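You operate a simulated robot arm through the tools that you are given. There is no shell and no other tool. Be economical: measure what you need, move in short steps, check, and stop when the job is done.

You run a simulated robot arm. Do the job below in one go: nothing can be reset, and whatever is moved stays where it is left.

Task
Stand the chalk holder beside the orange hub. It goes on the side that lies toward x -0.7, y -0.7 (a direction in the base frame), with about 3 cm between them.
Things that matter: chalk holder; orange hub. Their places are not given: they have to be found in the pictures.

It is judged by the outcome, as a careful person would: the job done as asked, and still so three seconds after it is handed in. It fails if anything else is knocked over, pushed out of place, dropped, spilled or broken.

Robot
A 6-joint arm with a two-finger parallel gripper, fixed in place. Base frame: the origin is at the foot of the arm, x ahead of it, y to its left, z up; the work surface is at about z = 0. Lengths are in mm, angles in degrees, forces in N, time in s.
With the tool pointing down near the work surface it reaches from about 180 to 460 mm from the base axis. Its first joint turns from -70.0 to 70.0 degrees. Payload 1.9 kg.
Tool frame: the origin (TCP) lies between the finger pads and is the grasp point; the fingertips stand 23 mm ahead of it; z points along the fingers, y is the line along which they close. The gripper opens to 94 mm. The fingers are 38 mm wide and 10 mm thick; the gripper's body (54 by 96 mm) begins 39 mm behind the TCP.
Orientation is that of the tool frame in the base frame, as a unit quaternion [x, y, z, w]. With the fingers straight down and closing along the base's y, the tool's x points along the base's -x, its y along +y and its z along -z.

Tools
- The arm moves only by the tool send_rows. Its argument "motion" is a list of rows, each a list of 7 numbers: the shift along the tool's x, y, z in mm, then the turn, a rotation vector about the tool's x, y, z in degrees, then the gripper command, from -1 (fully open) to 1 (shut), values between in proportion. In form: [[x, y, z, wx, wy, wz, hand], ...]. A call has 1 to 8 rows; each row is the pose to reach, as a shift and turn from the pose commanded when the call began, along the tool's axes at that moment. Rows are played at 5 a second. More than 50 mm and 8.6 degrees between two rows, or a gripper value outside its range, and nothing of the call is played. A pose out of reach is approached as far as the arm can. The call stops where the force on the tool passes 40 N (or 10 N more than at its start, if that is more) or the arm is blocked; 0.2 s more then pass. Each finger travels about 108 mm/s and halts on what it meets, pressing with about 42 N; the grip force reading is that of the motor and also rises with nothing between the fingers. The clock runs only during rows and for 0.2 s after the last one: add rows that repeat a pose to give the fingers time. It gives the time, the measured TCP pose, the force on the tool (base axes), the opening and the grip force at its end, in the units of the frame above (readings bear some noise), and new pictures: "views" is both (left out), scene, wrist or none.
- Cameras (640 x 400 px; columns grow to the right, rows downward): "scene" is fixed at [66.7, 317.9, 428.4]; the picture's right is [-0.68, -0.73, 0.00], its down [-0.38, 0.35, -0.86] and it looks along [0.63, -0.58, -0.52] (base axes); focal length 300 px, centre (320, 200). "wrist" rides on the gripper at [-39, 0, -44] in the tool frame; the picture's right is [0.00, -1.00, 0.00], its down [0.97, 0.00, -0.24] and it looks along [0.24, 0.00, 0.97] (tool axes); focal length 218 px, centre (320, 200).
- pixel_to_xyz(camera, pixels): for up to 12 pixels [column, row] of the newest picture of that camera ("zoom" is the newest enlarged one), the place [x, y, z] in the base frame of the surface seen there, good to about 2 mm. It takes no simulated time.
- enlarge(camera, box): a new picture of the part [left, top, right, bottom] of that camera's present view, enlarged. It takes no simulated time.
- sign_off(): hands the job in; it is judged then, once.

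Keep the steps short. Do not move on a guess: measure, check each grasp and each placing, and mend mistakes. In all there are 60 turns and 120 pictures (those below and enlarged ones count). Leave the gripper open and the arm clear of the work at the hand-in unless told otherwise, and finish with a single line.

The tools are called after "Emit:" by a JSON object that holds its "name" and its "arguments". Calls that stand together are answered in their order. send_rows: Moves the arm, as the interface text tells. Its arguments: {"type":"object","properties":{"motion":{"type":"array","items":{"type":"array","items":{"type":"number"}}},"views":{"type":"string","enum":["both","scene","wrist","none"]}},"required":["motion"]} The other tools are called the same way: pixel_to_xyz (camera, pixels) gives the place of the surface under pixels of a picture; enlarge (camera, box) takes an enlarged picture of a part of a camera's view; sign_off () hands the job in.

At the start:

```text
time_s: 0.0
tcp_pos: [359.3, 81.7, 234.4]
tool_rot: [0.001, 1.0, 0.0, -0.001]
ft_force: [0.7, -0.3, 0.2]
opening: 93.9
grip_force: 0.1
```

scene: 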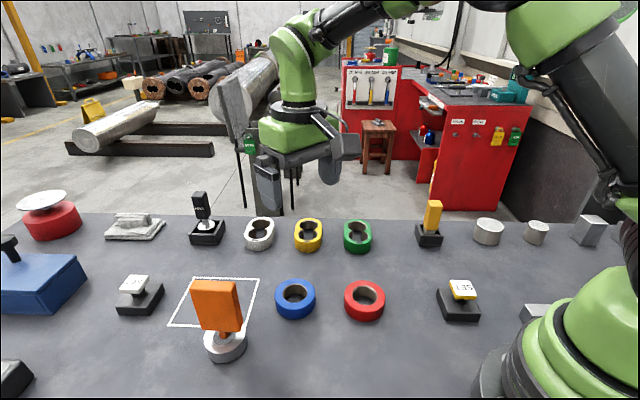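
wrist: 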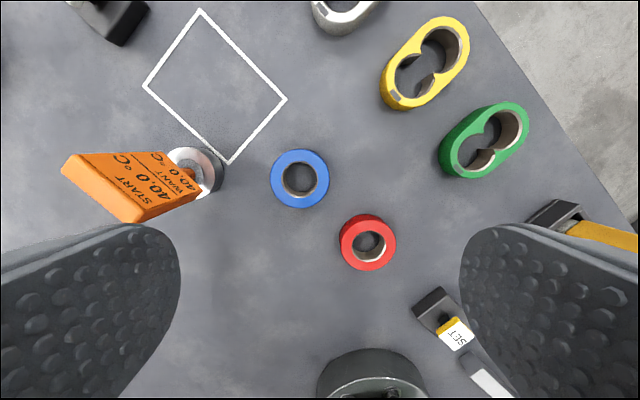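

I'll look closer at the objects to identify the chalk holder and the orange hub.

Emit:
{"name": "enlarge", "arguments": {"camera": "scene", "box": [0, 180, 300, 400]}}

Emit:
{"name": "enlarge", "arguments": {"camera": "scene", "box": [340, 180, 640, 400]}}

Emit:
{"name": "enlarge", "arguments": {"camera": "scene", "box": [180, 190, 400, 340]}}

```text
1.82 times, centred on (150, 290) of scene
```

zoom: 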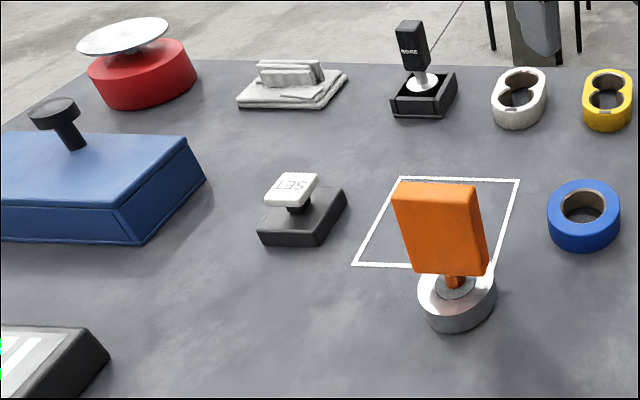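

```text
1.82 times, centred on (490, 290) of scene
```

zoom: 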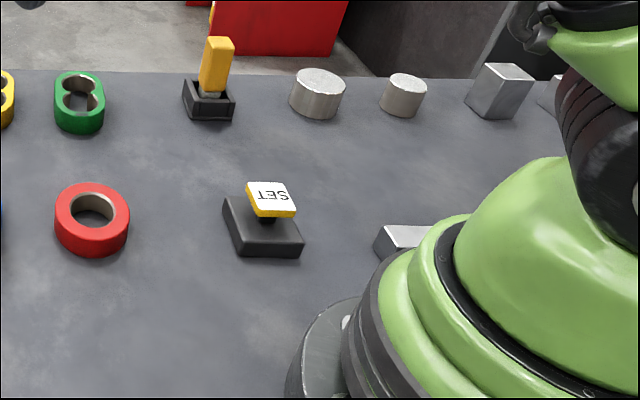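

```text
2.67 times, centred on (290, 265) of scene
```

zoom: 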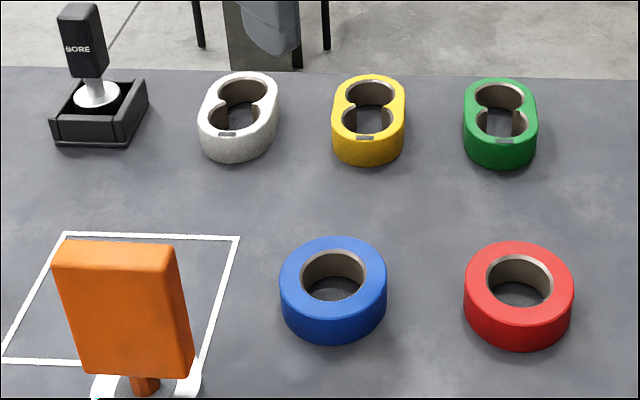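

The identities aren't yet clear. I'll enlarge the candidates further.

Emit:
{"name": "enlarge", "arguments": {"camera": "wrist", "box": [50, 90, 330, 270]}}

Emit:
{"name": "enlarge", "arguments": {"camera": "wrist", "box": [400, 180, 640, 400]}}

Emit:
{"name": "enlarge", "arguments": {"camera": "scene", "box": [390, 190, 510, 265]}}

Emit:
{"name": "enlarge", "arguments": {"camera": "scene", "box": [0, 180, 240, 260]}}

Emit:
{"name": "pixel_to_xyz", "arguments": {"camera": "scene", "pixels": [[220, 300], [225, 350], [295, 290], [364, 290], [433, 215], [203, 205], [430, 240], [463, 290], [133, 283], [308, 225], [488, 225], [535, 228]]}}

```text
2.22 times, centred on (190, 180) of wrist
```

zoom: 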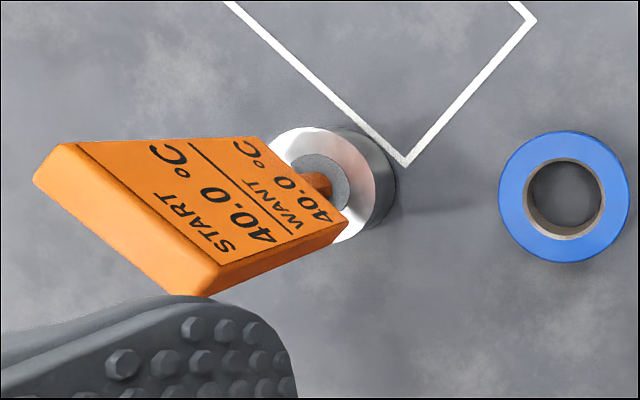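

```text
1.82 times, centred on (520, 290) of wrist
```

zoom: 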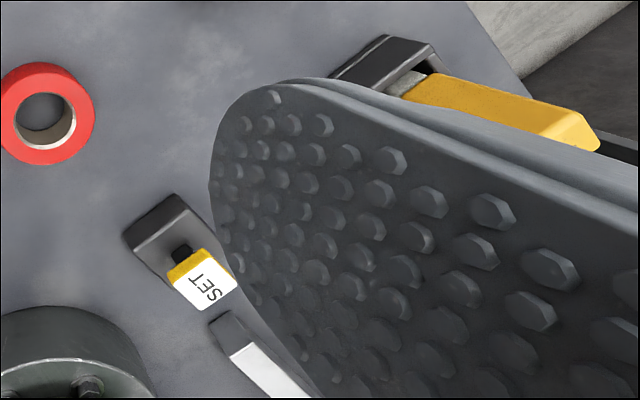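

```text
5.33 times, centred on (450, 228) of scene
```

zoom: 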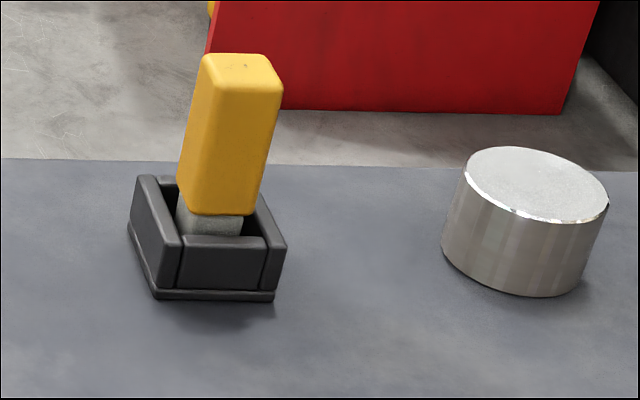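

```text
2.67 times, centred on (120, 220) of scene
```

zoom: 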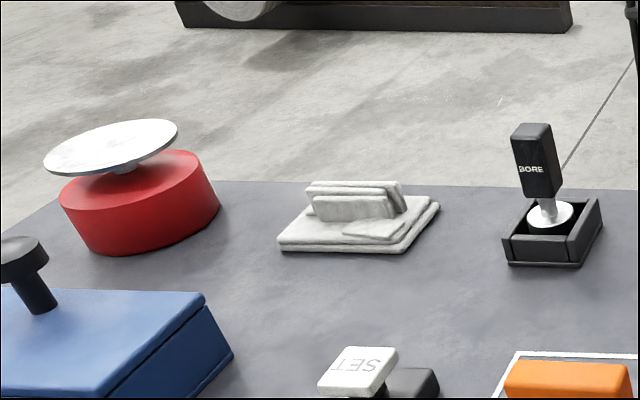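

```text
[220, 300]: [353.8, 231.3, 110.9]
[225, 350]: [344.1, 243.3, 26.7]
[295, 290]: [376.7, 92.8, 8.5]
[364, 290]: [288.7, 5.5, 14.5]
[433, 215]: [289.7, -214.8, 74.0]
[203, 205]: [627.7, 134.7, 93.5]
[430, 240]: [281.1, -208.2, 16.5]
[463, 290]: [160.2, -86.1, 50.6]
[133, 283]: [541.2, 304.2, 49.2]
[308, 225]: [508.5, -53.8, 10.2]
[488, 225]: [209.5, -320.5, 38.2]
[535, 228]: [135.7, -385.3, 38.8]
```

The yellow tool with a grey tip, standing in a black socket near (285,-211), looks like a chalk holder. The only orange object is the round base with the orange display, near (344,240). Next I'll move high over the yellow tool to check it with the wrist camera.

Emit:
{"name": "send_rows", "arguments": {"motion": [[8, -45, 0, 0, 0, 0, -1], [16, -90, 0, 0, 0, 0, -1], [24, -135, 0, 0, 0, 0, -1], [32, -180, 0, 0, 0, 0, -1], [40, -225, 0, 0, 0, 0, -1], [46, -265, 0, 0, 0, 0, -1], [46, -265, 0, 0, 0, 0, -1]]}}

```text
time_s: 1.6
tcp_pos: [313.6, -181.5, 236.9]
tool_rot: [0.001, 1.0, 0.0, 0.0]
ft_force: [-0.4, 0.5, 0.5]
opening: 94.0
grip_force: 0.2
```

scene: 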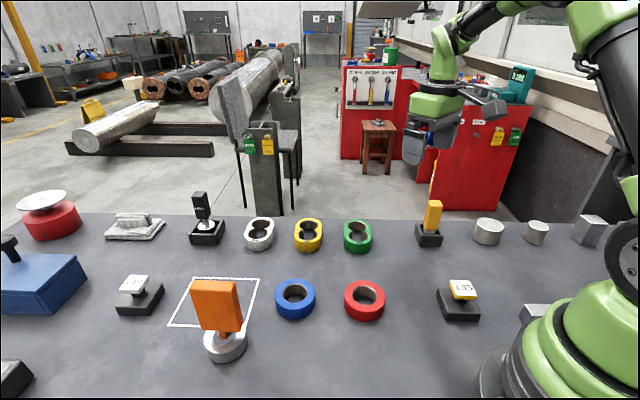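
wrist: 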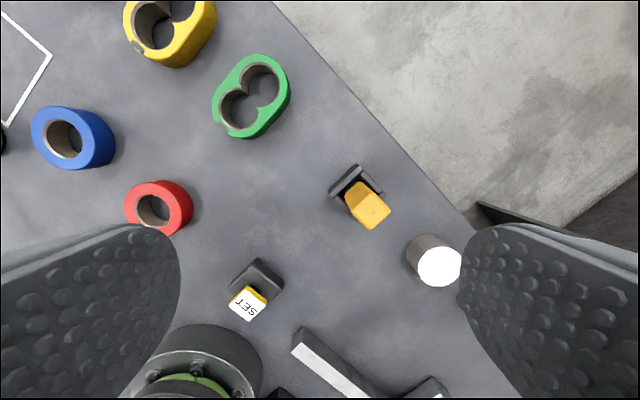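

Emit:
{"name": "enlarge", "arguments": {"camera": "wrist", "box": [300, 140, 440, 240]}}

Emit:
{"name": "pixel_to_xyz", "arguments": {"camera": "wrist", "pixels": [[368, 212], [357, 208], [366, 226], [388, 212], [377, 196], [347, 197], [357, 183], [336, 190], [358, 169], [378, 186], [340, 200], [360, 190]]}}

Emit:
{"name": "pixel_to_xyz", "arguments": {"camera": "scene", "pixels": [[426, 203], [433, 201], [440, 203], [425, 225], [437, 228], [430, 232], [416, 240], [440, 243], [418, 225], [442, 237], [421, 247], [441, 247]]}}

```text
4.00 times, centred on (370, 190) of wrist
```

zoom: 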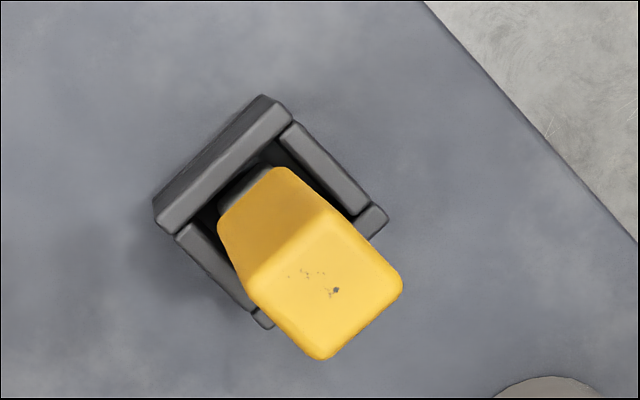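

```text
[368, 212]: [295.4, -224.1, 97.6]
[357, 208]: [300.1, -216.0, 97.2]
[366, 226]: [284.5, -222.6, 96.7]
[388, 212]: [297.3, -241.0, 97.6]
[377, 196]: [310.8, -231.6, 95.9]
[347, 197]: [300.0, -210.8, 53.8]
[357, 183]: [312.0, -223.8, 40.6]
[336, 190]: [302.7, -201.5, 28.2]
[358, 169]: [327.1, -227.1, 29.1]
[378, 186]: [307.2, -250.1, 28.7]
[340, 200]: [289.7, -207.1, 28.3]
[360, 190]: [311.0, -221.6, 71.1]
```

```text
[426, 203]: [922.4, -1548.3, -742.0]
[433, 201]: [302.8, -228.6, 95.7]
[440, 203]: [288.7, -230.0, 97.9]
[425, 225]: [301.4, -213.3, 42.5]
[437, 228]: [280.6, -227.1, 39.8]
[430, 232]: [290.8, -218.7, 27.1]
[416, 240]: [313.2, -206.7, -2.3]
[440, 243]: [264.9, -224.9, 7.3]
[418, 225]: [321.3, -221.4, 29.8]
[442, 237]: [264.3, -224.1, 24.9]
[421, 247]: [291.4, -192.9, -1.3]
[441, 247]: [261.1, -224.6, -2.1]
```

Emit:
{"name": "pixel_to_xyz", "arguments": {"camera": "zoom", "pixels": [[258, 290], [320, 348], [393, 285], [333, 225], [300, 325], [360, 250], [235, 235], [252, 268], [290, 180], [225, 215], [325, 210], [320, 290]]}}

Emit:
{"name": "enlarge", "arguments": {"camera": "scene", "box": [405, 190, 455, 255]}}

```text
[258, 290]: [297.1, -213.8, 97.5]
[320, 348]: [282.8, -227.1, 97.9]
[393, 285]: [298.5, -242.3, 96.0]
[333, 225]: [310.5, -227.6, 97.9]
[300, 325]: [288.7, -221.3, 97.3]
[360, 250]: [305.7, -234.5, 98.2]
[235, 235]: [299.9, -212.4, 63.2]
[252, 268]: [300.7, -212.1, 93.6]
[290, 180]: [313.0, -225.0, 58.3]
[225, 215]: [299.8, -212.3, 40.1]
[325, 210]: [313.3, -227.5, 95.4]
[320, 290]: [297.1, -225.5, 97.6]
```

```text
6.15 times, centred on (430, 222) of scene
```

zoom: 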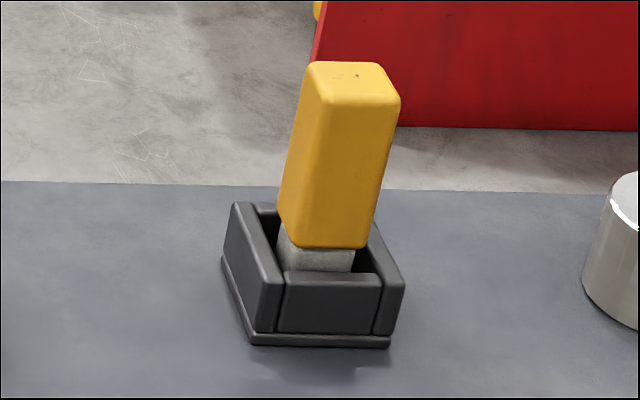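

The yellow tool is upright, with its top about 22 mm square, centred near (297,-227.5) and turned about 45°. Its body spans z 40–97, above the tray walls at z 29. Next I'll measure the orange object before choosing a grip direction.

Emit:
{"name": "enlarge", "arguments": {"camera": "scene", "box": [160, 265, 280, 370]}}

Emit:
{"name": "pixel_to_xyz", "arguments": {"camera": "scene", "pixels": [[196, 284], [234, 283], [204, 326], [238, 328], [241, 320], [205, 340], [245, 335], [224, 361], [206, 352], [243, 350], [225, 344], [215, 340]]}}

```text
3.81 times, centred on (220, 318) of scene
```

zoom: 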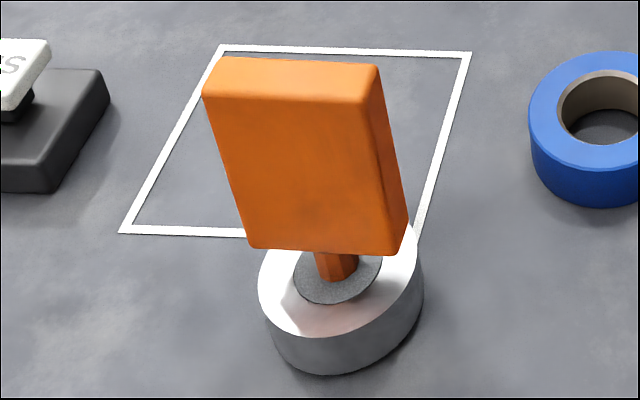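

```text
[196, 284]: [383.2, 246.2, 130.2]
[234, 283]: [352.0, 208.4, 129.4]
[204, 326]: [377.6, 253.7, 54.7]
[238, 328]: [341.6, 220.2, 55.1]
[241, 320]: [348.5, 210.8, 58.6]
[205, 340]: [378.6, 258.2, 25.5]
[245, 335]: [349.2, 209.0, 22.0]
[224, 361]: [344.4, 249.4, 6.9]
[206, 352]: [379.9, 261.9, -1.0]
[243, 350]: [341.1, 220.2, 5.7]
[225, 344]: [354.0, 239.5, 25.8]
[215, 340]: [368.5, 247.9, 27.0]
```

Emit:
{"name": "pixel_to_xyz", "arguments": {"camera": "zoom", "pixels": [[338, 295], [262, 290], [418, 265], [330, 333], [290, 325], [380, 318], [337, 265], [316, 278], [380, 275], [415, 295], [320, 370], [272, 340]]}}

Emit:
{"name": "enlarge", "arguments": {"camera": "scene", "box": [0, 320, 120, 400]}}

```text
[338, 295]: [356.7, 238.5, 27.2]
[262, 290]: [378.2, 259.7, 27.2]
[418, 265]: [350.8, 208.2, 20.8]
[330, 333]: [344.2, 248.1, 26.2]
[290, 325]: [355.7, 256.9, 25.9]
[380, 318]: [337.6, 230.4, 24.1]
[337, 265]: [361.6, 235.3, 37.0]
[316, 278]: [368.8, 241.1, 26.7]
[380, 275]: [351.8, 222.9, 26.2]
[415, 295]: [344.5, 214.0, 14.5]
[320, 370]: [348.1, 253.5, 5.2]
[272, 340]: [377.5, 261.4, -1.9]
```

```text
5.00 times, centred on (60, 360) of scene
```

zoom: 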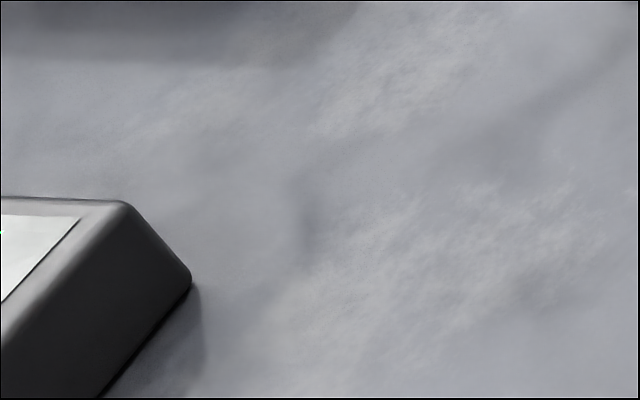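

The display reaches no farther than its round base, about 25 mm from the centre at (363,233), on the side the holder will stand. Its top is at z 130. To keep the gripper body and camera clear of it, I'll turn the tool so the camera faces away from the hub. That means tool x along (+0.7,+0.7), a turn of +135° about tool z. I'll start the turn now, while moving over the yellow tool.

Emit:
{"name": "send_rows", "arguments": {"motion": [[2, -6, 0, 0, 0, 8.5, -1], [4, -12, 0, 0, 0, 17, -1], [6, -18, 0, 0, 0, 25.5, -1], [8, -24, 0, 0, 0, 34, -1], [10, -30, 0, 0, 0, 42.5, -1], [12, -36, 0, 0, 0, 51, -1], [14, -42, 0, 0, 0, 59.5, -1], [16.6, -46, 0, 0, 0, 68, -1]], "views": "none"}}

Emit:
{"name": "send_rows", "arguments": {"motion": [[0, 0, 0, 0, 0, 8.5, -1], [0, 0, 0, 0, 0, 17, -1], [0, 0, 0, 0, 0, 25.5, -1], [0, 0, 0, 0, 0, 34, -1], [0, 0, 0, 0, 0, 42.5, -1], [0, 0, 0, 0, 0, 51, -1], [0, 0, 0, 0, 0, 59.5, -1], [0, 0, 0, 0, 0, 67, -1]]}}

```text
time_s: 3.4
tcp_pos: [295.8, -228.5, 235.4]
tool_rot: [0.562, 0.827, 0.0, 0.0]
ft_force: [0.1, -0.5, -0.5]
opening: 94.1
grip_force: 0.1
```

```text
time_s: 5.2
tcp_pos: [297.7, -229.2, 234.9]
tool_rot: [0.925, 0.38, 0.0, 0.0]
ft_force: [0.1, -0.2, 0.0]
opening: 94.0
grip_force: 0.1
```

scene: 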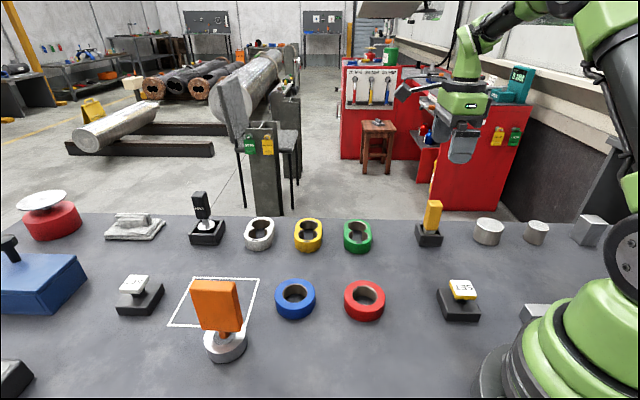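
wrist: 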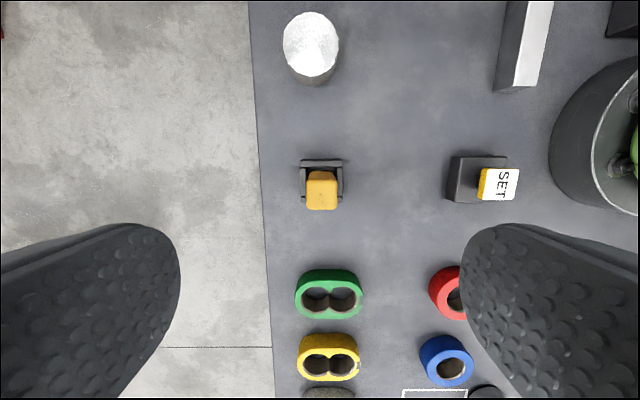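

The tool is aligned with the holder, whose top is at wrist pixel (322,190). Now I'll go down to about z = 68, so the fingertips reach z 45, above the tray walls.

Emit:
{"name": "send_rows", "arguments": {"motion": [[0, 0, 35, 0, 0, 0, -1], [0, 0, 70, 0, 0, 0, -1], [0, 0, 100, 0, 0, 0, -1], [0, 0, 130, 0, 0, 0, -1], [0, 0, 150, 0, 0, 0, -1], [0, 0, 167, 0, 0, 0, -1], [0, 0, 167, 0, 0, 0, -1]]}}

```text
time_s: 6.8
tcp_pos: [296.8, -227.2, 67.0]
tool_rot: [0.924, 0.382, 0.001, 0.001]
ft_force: [-0.8, 0.0, 0.1]
opening: 93.9
grip_force: 0.2
```

scene: 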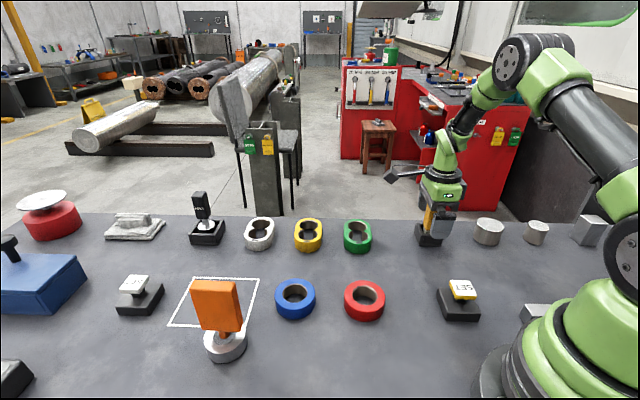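
wrist: 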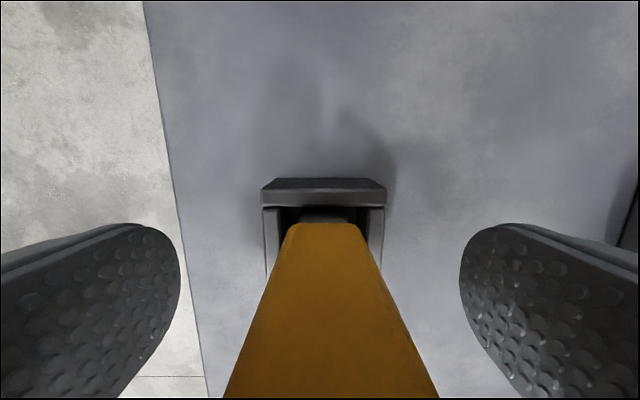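

The holder is centred between the fingers, so I'll close the gripper.

Emit:
{"name": "send_rows", "arguments": {"motion": [[0, 0, 0, 0, 0, 0, 0], [0, 0, 0, 0, 0, 0, 0.4], [0, 0, 0, 0, 0, 0, 1], [0, 0, 0, 0, 0, 0, 1], [0, 0, 0, 0, 0, 0, 1]]}}

```text
time_s: 8.0
tcp_pos: [296.5, -228.7, 68.4]
tool_rot: [0.924, 0.382, 0.0, 0.0]
ft_force: [0.8, -0.3, 0.6]
opening: 26.4
grip_force: 41.6
```

scene: 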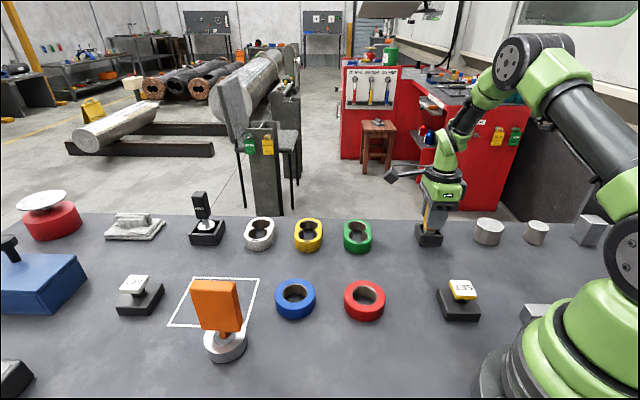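
wrist: 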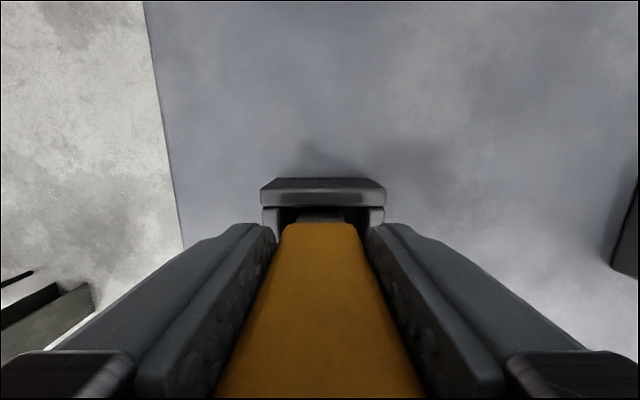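

The gripper holds it with the fingers 26 mm apart. I'll lift slowly and check whether the tray comes up too.

Emit:
{"name": "send_rows", "arguments": {"motion": [[0, 0, -8, 0, 0, 0, 1], [0, 0, -20, 0, 0, 0, 1], [0, 0, -40, 0, 0, 0, 1], [0, 0, -60, 0, 0, 0, 1], [0, 0, -60, 0, 0, 0, 1]]}}

Emit:
{"name": "enlarge", "arguments": {"camera": "scene", "box": [380, 150, 500, 260]}}

```text
time_s: 9.2
tcp_pos: [297.0, -227.4, 128.2]
tool_rot: [0.924, 0.382, 0.001, -0.001]
ft_force: [0.4, 1.0, -0.6]
opening: 26.3
grip_force: 42.9
```

scene: 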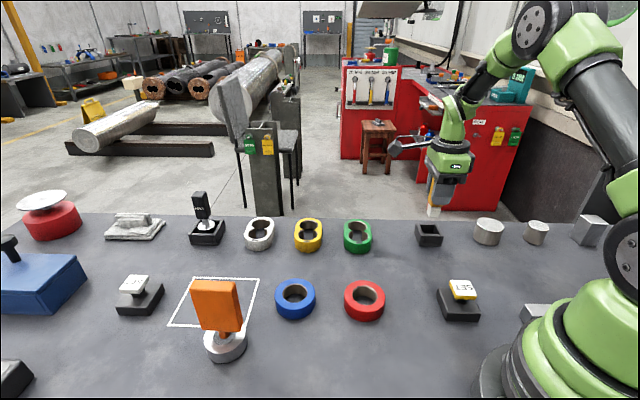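
wrist: 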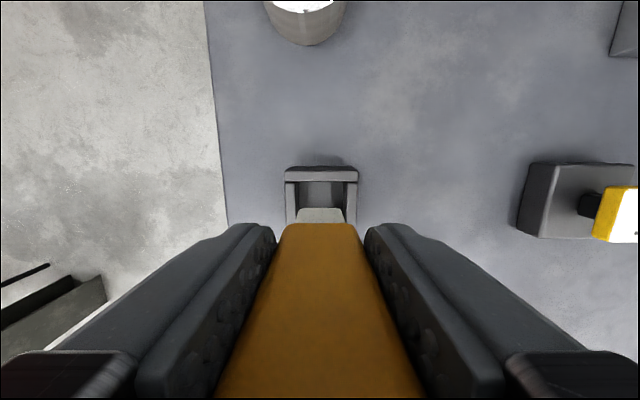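

```text
3.64 times, centred on (440, 205) of scene
```

zoom: 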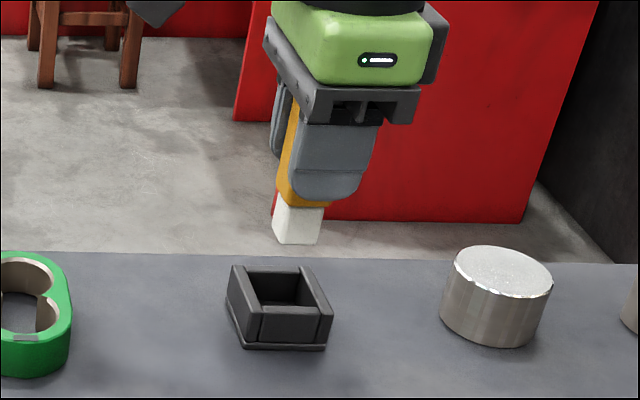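

It is a chalk holder: a flat-ended white chalk is clamped in it, and the tray stayed on the table. Next I'll measure the chalk's bottom edge and the tray floor.

Emit:
{"name": "pixel_to_xyz", "arguments": {"camera": "zoom", "pixels": [[283, 238], [300, 240], [315, 239], [278, 222], [285, 195], [325, 208], [285, 288], [275, 275], [295, 215]]}}

```text
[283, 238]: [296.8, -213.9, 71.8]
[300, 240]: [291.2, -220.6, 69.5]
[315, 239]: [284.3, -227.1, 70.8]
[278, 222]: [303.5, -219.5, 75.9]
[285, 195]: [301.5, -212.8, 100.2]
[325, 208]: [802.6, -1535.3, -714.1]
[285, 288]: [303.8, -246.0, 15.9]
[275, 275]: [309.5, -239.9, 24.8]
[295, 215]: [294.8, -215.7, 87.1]
```

The chalk bottom is about 59 mm below the TCP. I'll raise it and carry it to a viewing spot on the hub's (-0.7,-0.7) side, at about (250,120).

Emit:
{"name": "send_rows", "arguments": {"motion": [[0, 0, -30, 0, 0, 0, 1], [0, 0, -60, 0, 0, 0, 1], [0, 0, -90, 0, 0, 0, 1], [0, 0, -90, 0, 0, 0, 1]], "views": "none"}}

Emit:
{"name": "send_rows", "arguments": {"motion": [[26.5, -34.9, 0, 0, 0, 0, 1], [53, -69.7, 0, 0, 0, 0, 1], [79.4, -104.6, 0, 0, 0, 0, 1], [105.9, -139.5, 0, 0, 0, 0, 1], [132.3, -174.3, 0, 0, 0, 0, 1], [158.8, -209.2, 0, 0, 0, 0, 1], [185.2, -244, 0, 0, 0, 0, 1], [211.7, -278.9, 0, 0, 0, 0, 1]]}}

```text
time_s: 10.2
tcp_pos: [297.5, -226.7, 219.1]
tool_rot: [0.924, 0.382, 0.0, 0.0]
ft_force: [0.3, 0.2, -0.8]
opening: 26.4
grip_force: 42.0
```

```text
time_s: 12.0
tcp_pos: [250.7, 118.1, 216.8]
tool_rot: [0.924, 0.382, 0.001, 0.001]
ft_force: [-0.3, -0.3, -1.5]
opening: 26.6
grip_force: 42.4
```

scene: 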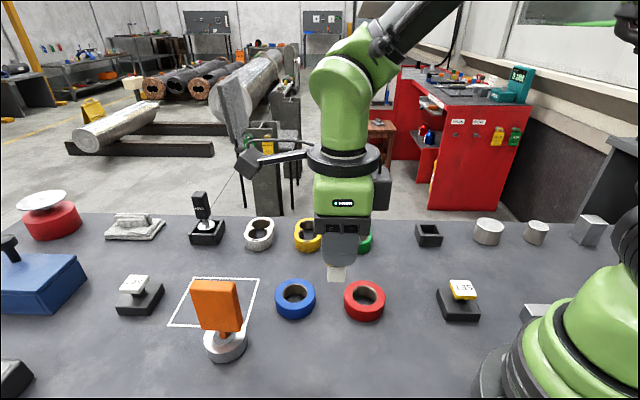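
wrist: 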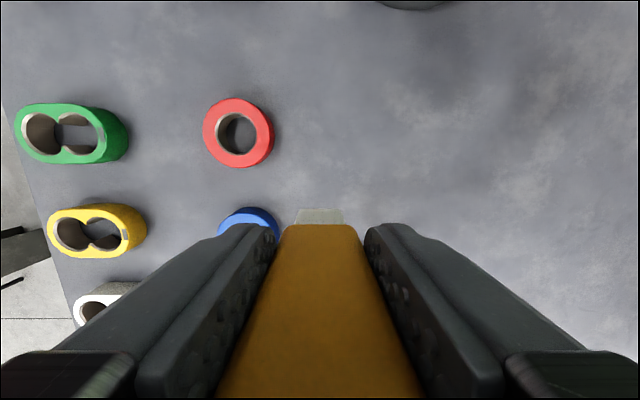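

The holder is secure. I'll refine the hub's circle from points on its metal side wall.

Emit:
{"name": "enlarge", "arguments": {"camera": "scene", "box": [195, 320, 255, 370]}}

```text
8.00 times, centred on (225, 345) of scene
```

zoom: 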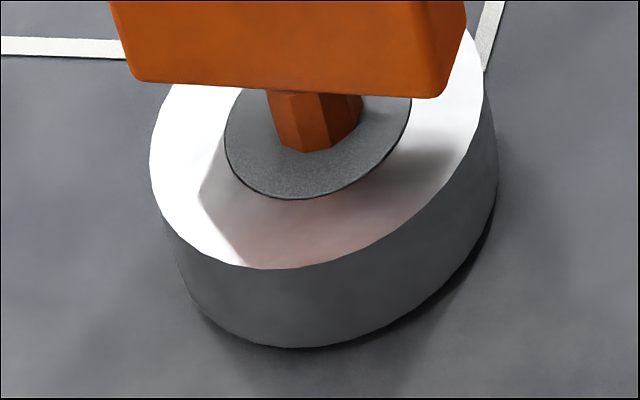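

Emit:
{"name": "pixel_to_xyz", "arguments": {"camera": "zoom", "pixels": [[165, 190], [190, 270], [230, 300], [280, 310], [330, 305], [380, 290], [430, 255], [470, 215], [485, 160], [230, 175], [315, 198], [405, 110]]}}

```text
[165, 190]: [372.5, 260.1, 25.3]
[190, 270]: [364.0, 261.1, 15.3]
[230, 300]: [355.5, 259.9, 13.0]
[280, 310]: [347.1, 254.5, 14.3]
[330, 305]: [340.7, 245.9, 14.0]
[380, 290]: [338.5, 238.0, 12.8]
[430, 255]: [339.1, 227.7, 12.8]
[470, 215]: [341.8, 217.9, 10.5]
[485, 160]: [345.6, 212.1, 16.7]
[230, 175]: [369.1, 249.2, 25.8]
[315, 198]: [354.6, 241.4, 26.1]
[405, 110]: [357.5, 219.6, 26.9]
```

A circle fit gives the hub centre at about (365,233.5) with a radius of about 27.5. The holder centre therefore goes 70 mm from there, at about (315.5,184). I'll move over that point while still high.

Emit:
{"name": "send_rows", "arguments": {"motion": [[31, 0, 0, 0, 0, 0, 1], [62, 0, 0, 0, 0, 0, 1], [92, 0, 0, 0, 0, 0, 1], [92, 0, 0, 0, 0, 0, 1], [92, 0, 0, 0, 0, 0, 1]]}}

```text
time_s: 13.2
tcp_pos: [315.1, 183.2, 215.9]
tool_rot: [0.925, 0.381, 0.001, 0.0]
ft_force: [0.4, 0.2, -0.2]
opening: 26.4
grip_force: 42.0
```

scene: 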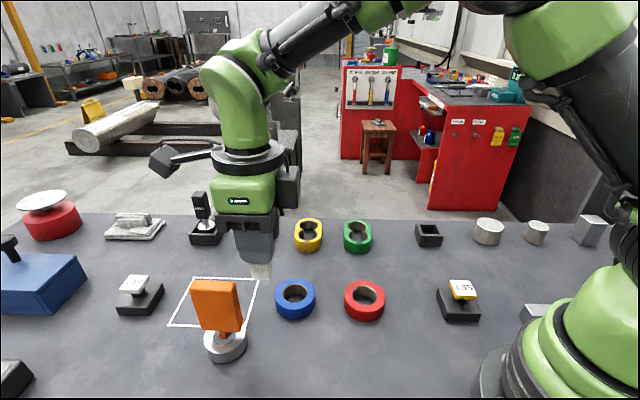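
wrist: 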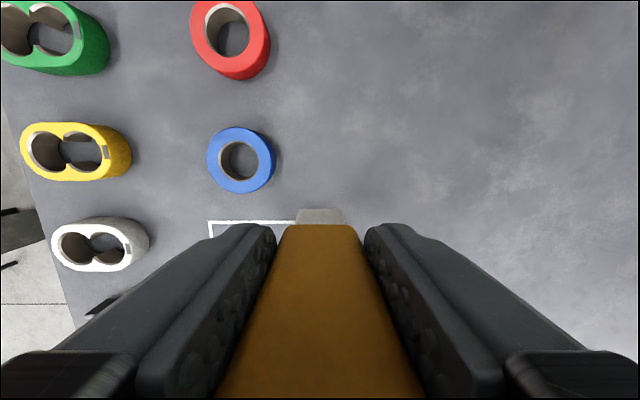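

A dark bracket on the wrist sticks out toward the hub, at scene (165,160). I'll check how high it is before going down.

Emit:
{"name": "pixel_to_xyz", "arguments": {"camera": "scene", "pixels": [[165, 165], [158, 172], [180, 155], [245, 200], [225, 225], [240, 235], [262, 276], [255, 272], [269, 273], [220, 283]]}}

Emit:
{"name": "enlarge", "arguments": {"camera": "scene", "box": [140, 120, 320, 290]}}

```text
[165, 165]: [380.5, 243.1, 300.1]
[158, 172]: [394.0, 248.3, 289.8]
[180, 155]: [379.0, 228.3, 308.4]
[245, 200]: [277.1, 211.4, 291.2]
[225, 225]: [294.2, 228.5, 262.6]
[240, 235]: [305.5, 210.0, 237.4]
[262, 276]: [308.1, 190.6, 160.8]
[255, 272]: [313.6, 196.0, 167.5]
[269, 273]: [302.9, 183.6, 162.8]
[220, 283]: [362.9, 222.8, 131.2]
```

```text
2.35 times, centred on (230, 205) of scene
```

zoom: 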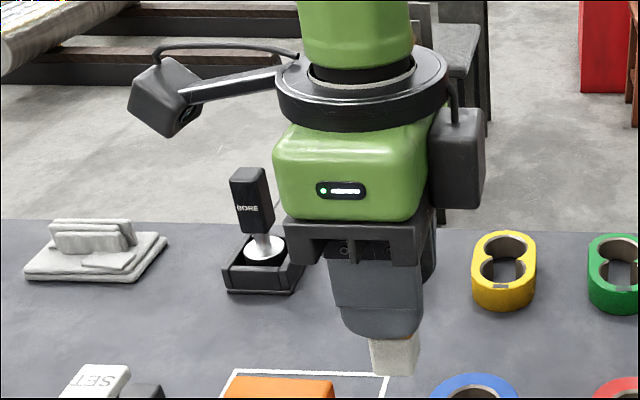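

If I went straight down in this pose, the bracket (underside about z 285, right above the display) would drop to about z 127 and hit the display top at z 131. I'll turn the tool 25° so the bracket swings clear to the side. I'll also back off 3 mm to allow for the holder's turned corner.

Emit:
{"name": "send_rows", "arguments": {"motion": [[-1, 0, 0, 0, 0, -8.3, 1], [-2, 0, 0, 0, 0, -16.6, 1], [-2.7, 0, 0, 0, 0, -25, 1], [-2.7, 0, 0, 0, 0, -25, 1], [-2.7, 0, 0, 0, 0, -25, 1]], "views": "scene"}}

Emit:
{"name": "enlarge", "arguments": {"camera": "scene", "box": [130, 130, 310, 300]}}

```text
time_s: 14.4
tcp_pos: [313.4, 181.5, 217.2]
tool_rot: [0.819, 0.574, 0.0, 0.0]
ft_force: [0.7, 1.2, -0.9]
opening: 26.5
grip_force: 42.3
```

scene: 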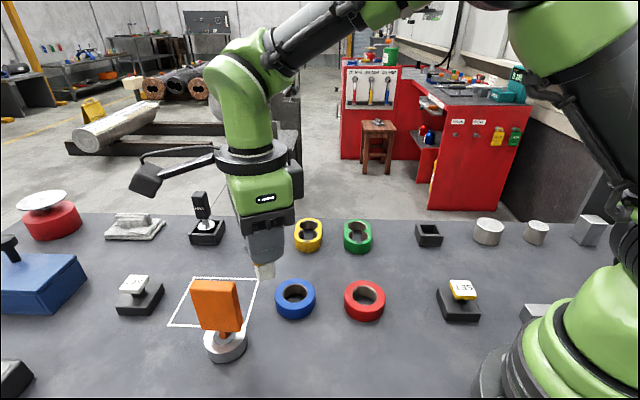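

```text
2.35 times, centred on (220, 215) of scene
```

zoom: 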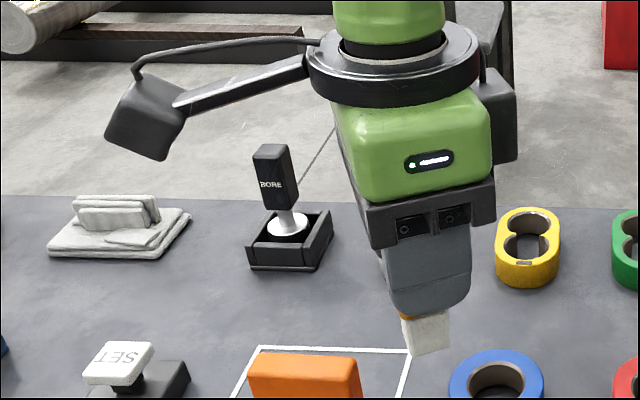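

Emit:
{"name": "pixel_to_xyz", "arguments": {"camera": "zoom", "pixels": [[112, 135], [155, 155], [163, 157], [180, 120], [182, 110], [130, 85], [145, 120], [120, 110], [365, 210], [385, 240], [430, 350], [405, 320]]}}

Emit:
{"name": "pixel_to_xyz", "arguments": {"camera": "scene", "pixels": [[194, 283], [231, 291], [236, 284], [197, 295], [239, 300], [215, 282]]}}

```text
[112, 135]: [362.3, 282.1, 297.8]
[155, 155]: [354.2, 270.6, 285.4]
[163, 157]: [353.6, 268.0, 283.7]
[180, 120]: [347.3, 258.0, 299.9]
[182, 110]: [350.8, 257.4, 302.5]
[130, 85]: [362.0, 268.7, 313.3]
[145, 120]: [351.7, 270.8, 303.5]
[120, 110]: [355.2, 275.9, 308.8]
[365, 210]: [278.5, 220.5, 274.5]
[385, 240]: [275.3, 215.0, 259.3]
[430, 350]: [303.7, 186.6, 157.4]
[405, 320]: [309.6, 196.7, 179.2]
```

```text
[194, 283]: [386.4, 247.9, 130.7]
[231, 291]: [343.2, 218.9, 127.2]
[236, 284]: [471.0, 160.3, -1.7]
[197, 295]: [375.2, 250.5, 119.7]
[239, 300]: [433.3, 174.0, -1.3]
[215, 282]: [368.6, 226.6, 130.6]
```

The bracket head sits mainly on the tool's +y side, which after this turn is the display side. Turning the other way, 25° past the original heading, gives about 35 mm of clearance. I'll try that while high up.

Emit:
{"name": "send_rows", "arguments": {"motion": [[0, 0, 0, 0, 0, 8.4, 1], [0, 0, 0, 0, 0, 16.8, 1], [0, 0, 0, 0, 0, 25.2, 1], [0, 0, 0, 0, 0, 33.6, 1], [0, 0, 0, 0, 0, 42, 1], [0, 0, 0, 0, 0, 50, 1], [0, 0, 0, 0, 0, 50, 1], [0, 0, 0, 0, 0, 50, 1]], "views": "scene"}}

Emit:
{"name": "enlarge", "arguments": {"camera": "scene", "box": [130, 130, 310, 300]}}

```text
time_s: 16.2
tcp_pos: [312.4, 181.9, 217.6]
tool_rot: [0.985, 0.171, 0.0, 0.0]
ft_force: [-0.4, -0.2, -1.8]
opening: 26.5
grip_force: 42.0
```

scene: 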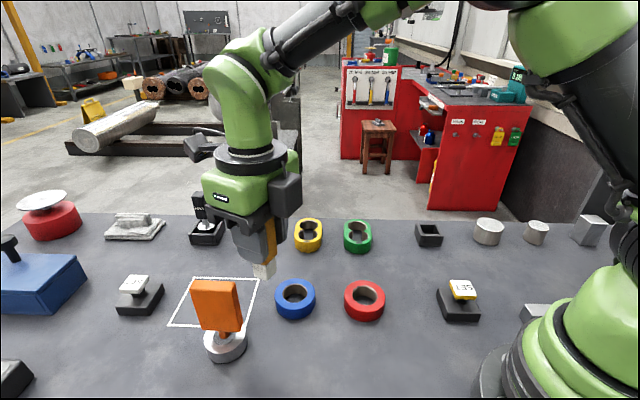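

```text
2.35 times, centred on (220, 215) of scene
```

zoom: 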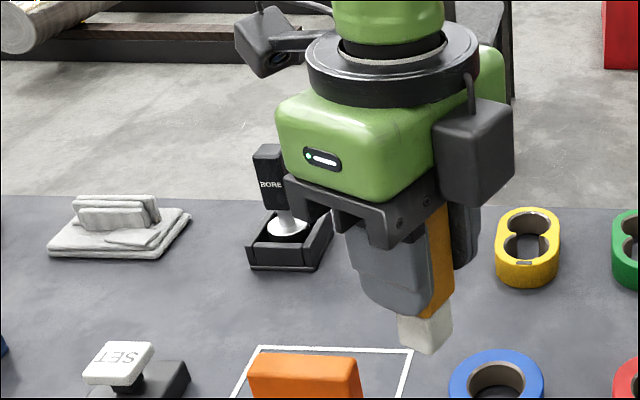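

Emit:
{"name": "pixel_to_xyz", "arguments": {"camera": "zoom", "pixels": [[265, 70], [240, 40], [275, 60], [250, 50], [262, 55], [290, 55], [300, 190], [350, 235], [400, 342], [430, 352], [445, 345], [430, 318]]}}

```text
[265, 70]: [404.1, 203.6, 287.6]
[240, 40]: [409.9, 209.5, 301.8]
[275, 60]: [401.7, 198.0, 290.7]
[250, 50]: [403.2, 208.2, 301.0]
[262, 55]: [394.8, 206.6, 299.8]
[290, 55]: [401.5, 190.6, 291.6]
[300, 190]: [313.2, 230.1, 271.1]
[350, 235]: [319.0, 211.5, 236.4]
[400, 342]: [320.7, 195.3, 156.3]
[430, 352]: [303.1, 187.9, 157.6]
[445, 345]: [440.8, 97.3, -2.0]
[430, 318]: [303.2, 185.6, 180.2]
```

The bracket is now at least 30 mm from the display in plan view. I'll go down to just above the table.

Emit:
{"name": "send_rows", "arguments": {"motion": [[0, 0, 30, 0, 0, 0, 1], [0, 0, 60, 0, 0, 0, 1], [0, 0, 90, 0, 0, 0, 1], [0, 0, 115, 0, 0, 0, 1], [0, 0, 135, 0, 0, 0, 1], [0, 0, 150, 0, 0, 0, 1], [0, 0, 150, 0, 0, 0, 1]], "views": "scene"}}

Emit:
{"name": "enlarge", "arguments": {"camera": "scene", "box": [140, 200, 320, 370]}}

```text
time_s: 17.8
tcp_pos: [330.3, 165.3, 70.4]
tool_rot: [0.984, 0.18, -0.006, -0.011]
ft_force: [0.0, 0.5, -0.6]
opening: 26.7
grip_force: 42.1
out of reach, approached as far as the arm can: row 2, 3, 4, 5, 6, 7
```

scene: 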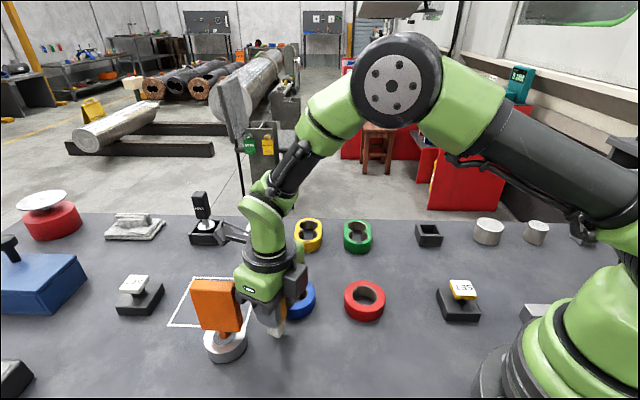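

```text
2.35 times, centred on (230, 285) of scene
```

zoom: 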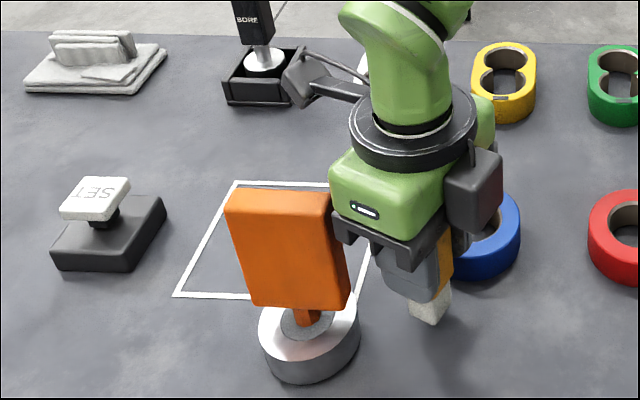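

The arm reached a limit and slid about 24 mm sideways, touching nothing. I'll go back up and turn partway back, then try again.

Emit:
{"name": "send_rows", "arguments": {"motion": [[0, 0, -30, 0, 0, 0, 1], [0, 0, -60, 0, 0, 0, 1], [0, 0, -90, 0, 0, 0, 1], [0, 0, -120, 0, 0, 0, 1], [0, 0, -150, 0, 0, 0, 1], [0, 0, -150, 0, 0, 0, 1]], "views": "none"}}

Emit:
{"name": "send_rows", "arguments": {"motion": [[0, 0, 0, 0, 0, -6, 1], [0, 0, 0, 0, 0, -13, 1], [0, 0, 0, 0, 0, -13, 1]], "views": "scene"}}

```text
time_s: 19.2
tcp_pos: [330.8, 163.7, 222.3]
tool_rot: [0.985, 0.173, -0.001, 0.0]
ft_force: [-1.0, 0.3, -0.5]
opening: 26.5
grip_force: 42.4
out of reach, approached as far as the arm can: row 1
```

```text
time_s: 20.0
tcp_pos: [331.3, 163.3, 220.0]
tool_rot: [0.959, 0.284, -0.001, 0.0]
ft_force: [0.5, -0.1, -0.4]
opening: 26.4
grip_force: 41.8
```

scene: 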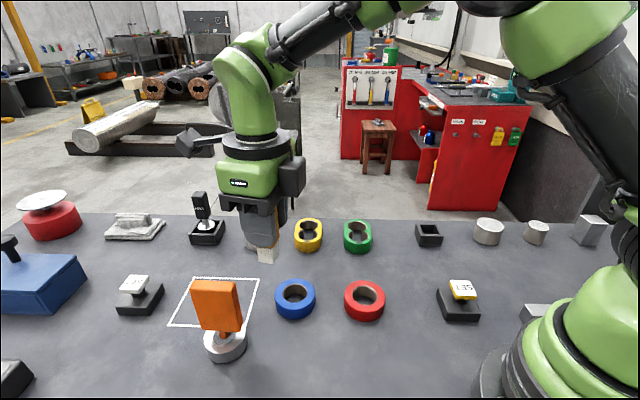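

Emit:
{"name": "send_rows", "arguments": {"motion": [[-4.8, -25.1, 0, 0, 0, 0, 1], [-4.8, -25.1, 40, 0, 0, 0, 1], [-4.8, -25.1, 75, 0, 0, 0, 1], [-4.8, -25.1, 75, 0, 0, 0, 1]], "views": "scene"}}

Emit:
{"name": "enlarge", "arguments": {"camera": "scene", "box": [140, 170, 320, 340]}}

```text
time_s: 21.0
tcp_pos: [312.8, 181.9, 145.8]
tool_rot: [0.959, 0.283, 0.0, 0.0]
ft_force: [-0.3, 0.2, -1.0]
opening: 26.4
grip_force: 42.4
```

scene: 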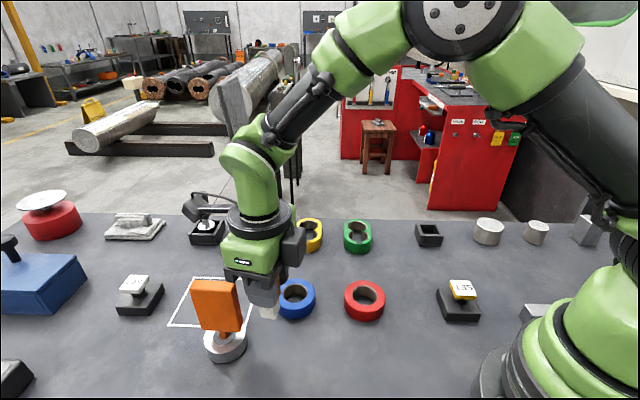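

```text
2.35 times, centred on (230, 255) of scene
```

zoom: 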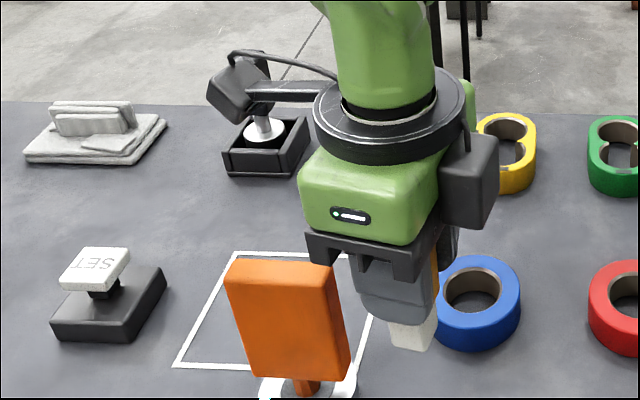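

Emit:
{"name": "pixel_to_xyz", "arguments": {"camera": "zoom", "pixels": [[245, 118], [215, 90], [240, 110], [225, 100], [255, 100], [330, 262], [318, 255], [345, 310], [340, 275], [330, 270]]}}

```text
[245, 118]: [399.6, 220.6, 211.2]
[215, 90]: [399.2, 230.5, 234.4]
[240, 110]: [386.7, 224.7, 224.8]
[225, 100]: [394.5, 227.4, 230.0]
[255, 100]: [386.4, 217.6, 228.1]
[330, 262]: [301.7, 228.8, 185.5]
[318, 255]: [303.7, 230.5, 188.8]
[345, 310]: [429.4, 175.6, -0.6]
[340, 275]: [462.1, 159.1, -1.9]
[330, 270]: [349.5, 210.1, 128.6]
```

The bracket has about 12 mm of sideways clearance and the gripper body about 13 mm. I'll continue down to about z = 66.

Emit:
{"name": "send_rows", "arguments": {"motion": [[0, 0, 25, 0, 0, 0, 1], [0, 0, 45, 0, 0, 0, 1], [0, 0, 62, 0, 0, 0, 1], [0, 0, 72, 0, 0, 0, 1], [0, 0, 79, 0, 0, 0, 1], [0, 0, 79, 0, 0, 0, 1]], "views": "scene"}}

Emit:
{"name": "enlarge", "arguments": {"camera": "scene", "box": [150, 210, 330, 380]}}

```text
time_s: 22.4
tcp_pos: [313.2, 182.7, 68.2]
tool_rot: [0.959, 0.283, 0.0, 0.0]
ft_force: [-0.3, 0.0, -1.7]
opening: 26.7
grip_force: 42.2
```

scene: 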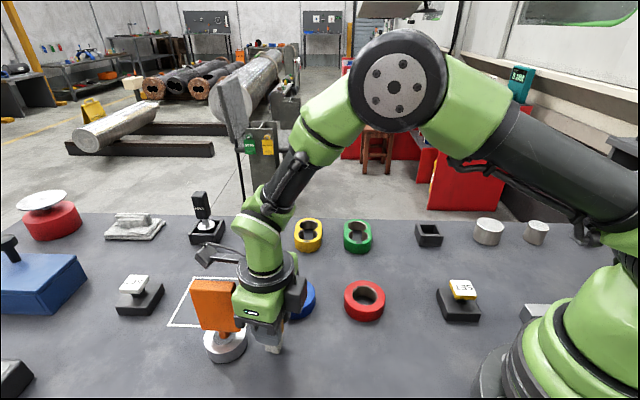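

```text
2.35 times, centred on (240, 295) of scene
```

zoom: 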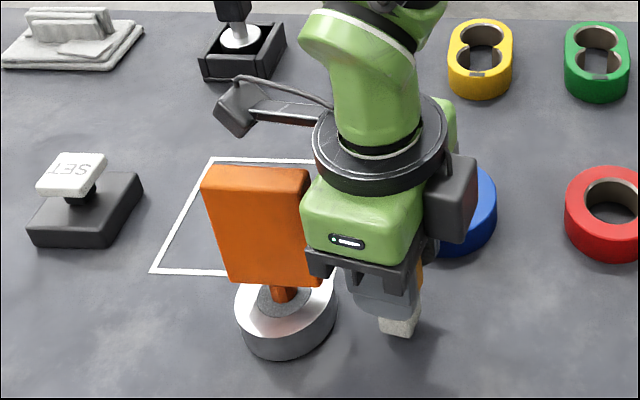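

Emit:
{"name": "pixel_to_xyz", "arguments": {"camera": "zoom", "pixels": [[382, 325], [404, 334], [410, 333], [416, 318], [395, 330], [400, 318]]}}

Emit:
{"name": "send_rows", "arguments": {"motion": [[0, 0, 2, 0, 0, 0, 1], [0, 0, 4, 0, 0, 0, 1], [0, 0, 5, 0, 0, 0, 1], [0, 0, 6, 0, 0, 0, 1]], "views": "none"}}

```text
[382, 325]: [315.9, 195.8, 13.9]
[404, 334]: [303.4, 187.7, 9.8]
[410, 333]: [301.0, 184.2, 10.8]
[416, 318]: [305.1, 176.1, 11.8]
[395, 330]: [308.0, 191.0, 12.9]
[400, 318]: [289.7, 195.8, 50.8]
```

```text
time_s: 23.4
tcp_pos: [311.8, 183.1, 61.4]
tool_rot: [0.959, 0.283, 0.001, -0.001]
ft_force: [-0.7, -3.2, 8.3]
opening: 26.5
grip_force: 42.1
```

The upward force of 8 N shows the chalk is on the table. I'll open part way, to about 60 mm.

Emit:
{"name": "send_rows", "arguments": {"motion": [[0, 0, 0, 0, 0, 0, 0.3], [0, 0, 0, 0, 0, 0, -0.1], [0, 0, 0, 0, 0, 0, -0.3], [0, 0, 0, 0, 0, 0, -0.3]]}}

Emit:
{"name": "enlarge", "arguments": {"camera": "scene", "box": [180, 260, 330, 380]}}

```text
time_s: 24.4
tcp_pos: [312.7, 181.9, 61.7]
tool_rot: [0.959, 0.283, 0.0, 0.0]
ft_force: [-0.5, -0.3, 0.4]
opening: 61.1
grip_force: 0.1
```

scene: 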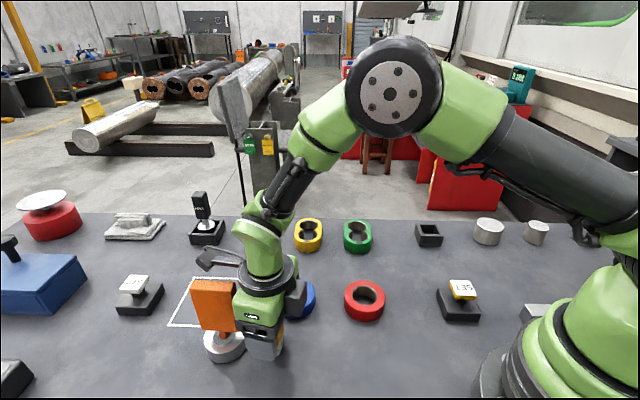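
wrist: 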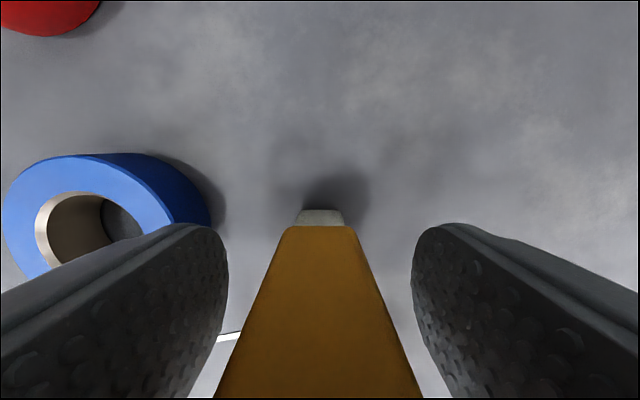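

```text
3.33 times, centred on (255, 320) of scene
```

zoom: 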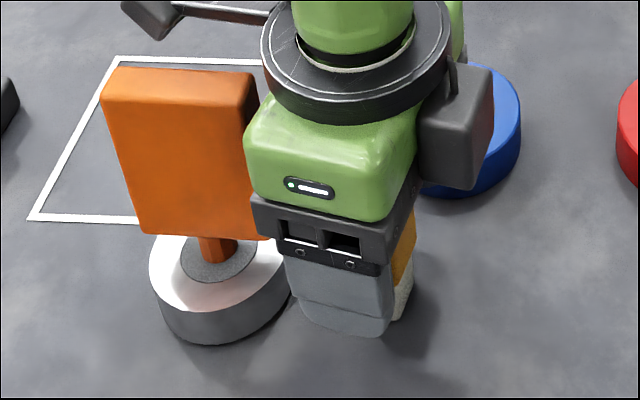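

The holder stands free. Next I'll raise the gripper straight up.

Emit:
{"name": "send_rows", "arguments": {"motion": [[0, 0, -15, 0, 0, 0, -0.3], [0, 0, -40, 0, 0, 0, -0.3], [0, 0, -80, 0, 0, 0, -0.3], [0, 0, -120, 0, 0, 0, -0.3], [0, 0, -155, 0, 0, 0, -0.3], [0, 0, -155, 0, 0, 0, -0.3]]}}

Emit:
{"name": "enlarge", "arguments": {"camera": "scene", "box": [180, 260, 330, 380]}}

```text
time_s: 25.8
tcp_pos: [312.7, 182.2, 216.0]
tool_rot: [0.959, 0.284, 0.0, 0.0]
ft_force: [-0.3, 0.2, -0.5]
opening: 61.0
grip_force: 0.0
```

scene: 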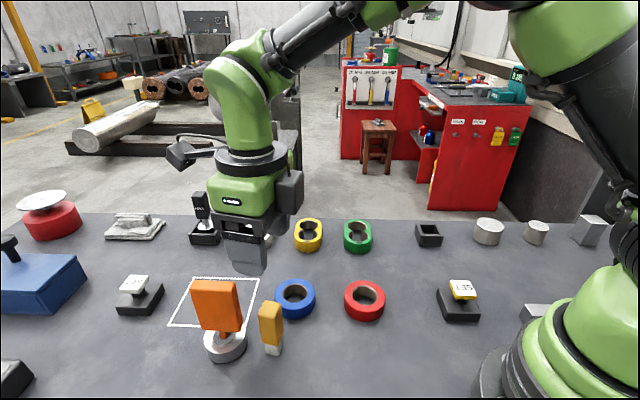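
wrist: 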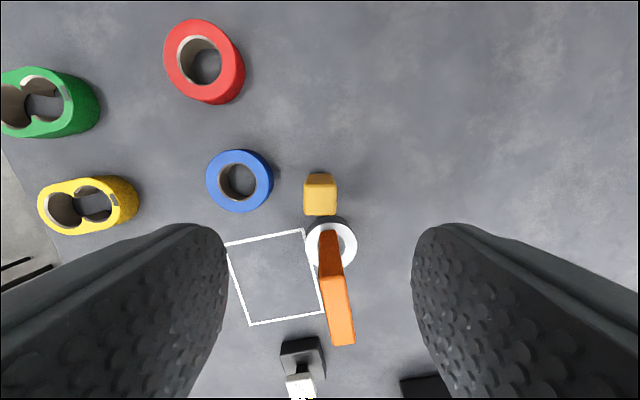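

```text
3.33 times, centred on (255, 320) of scene
```

zoom: 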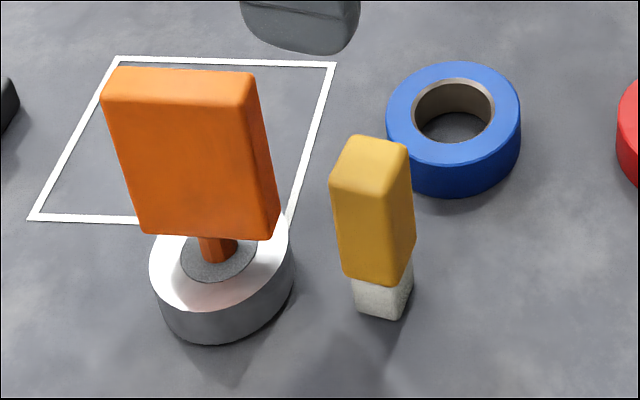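

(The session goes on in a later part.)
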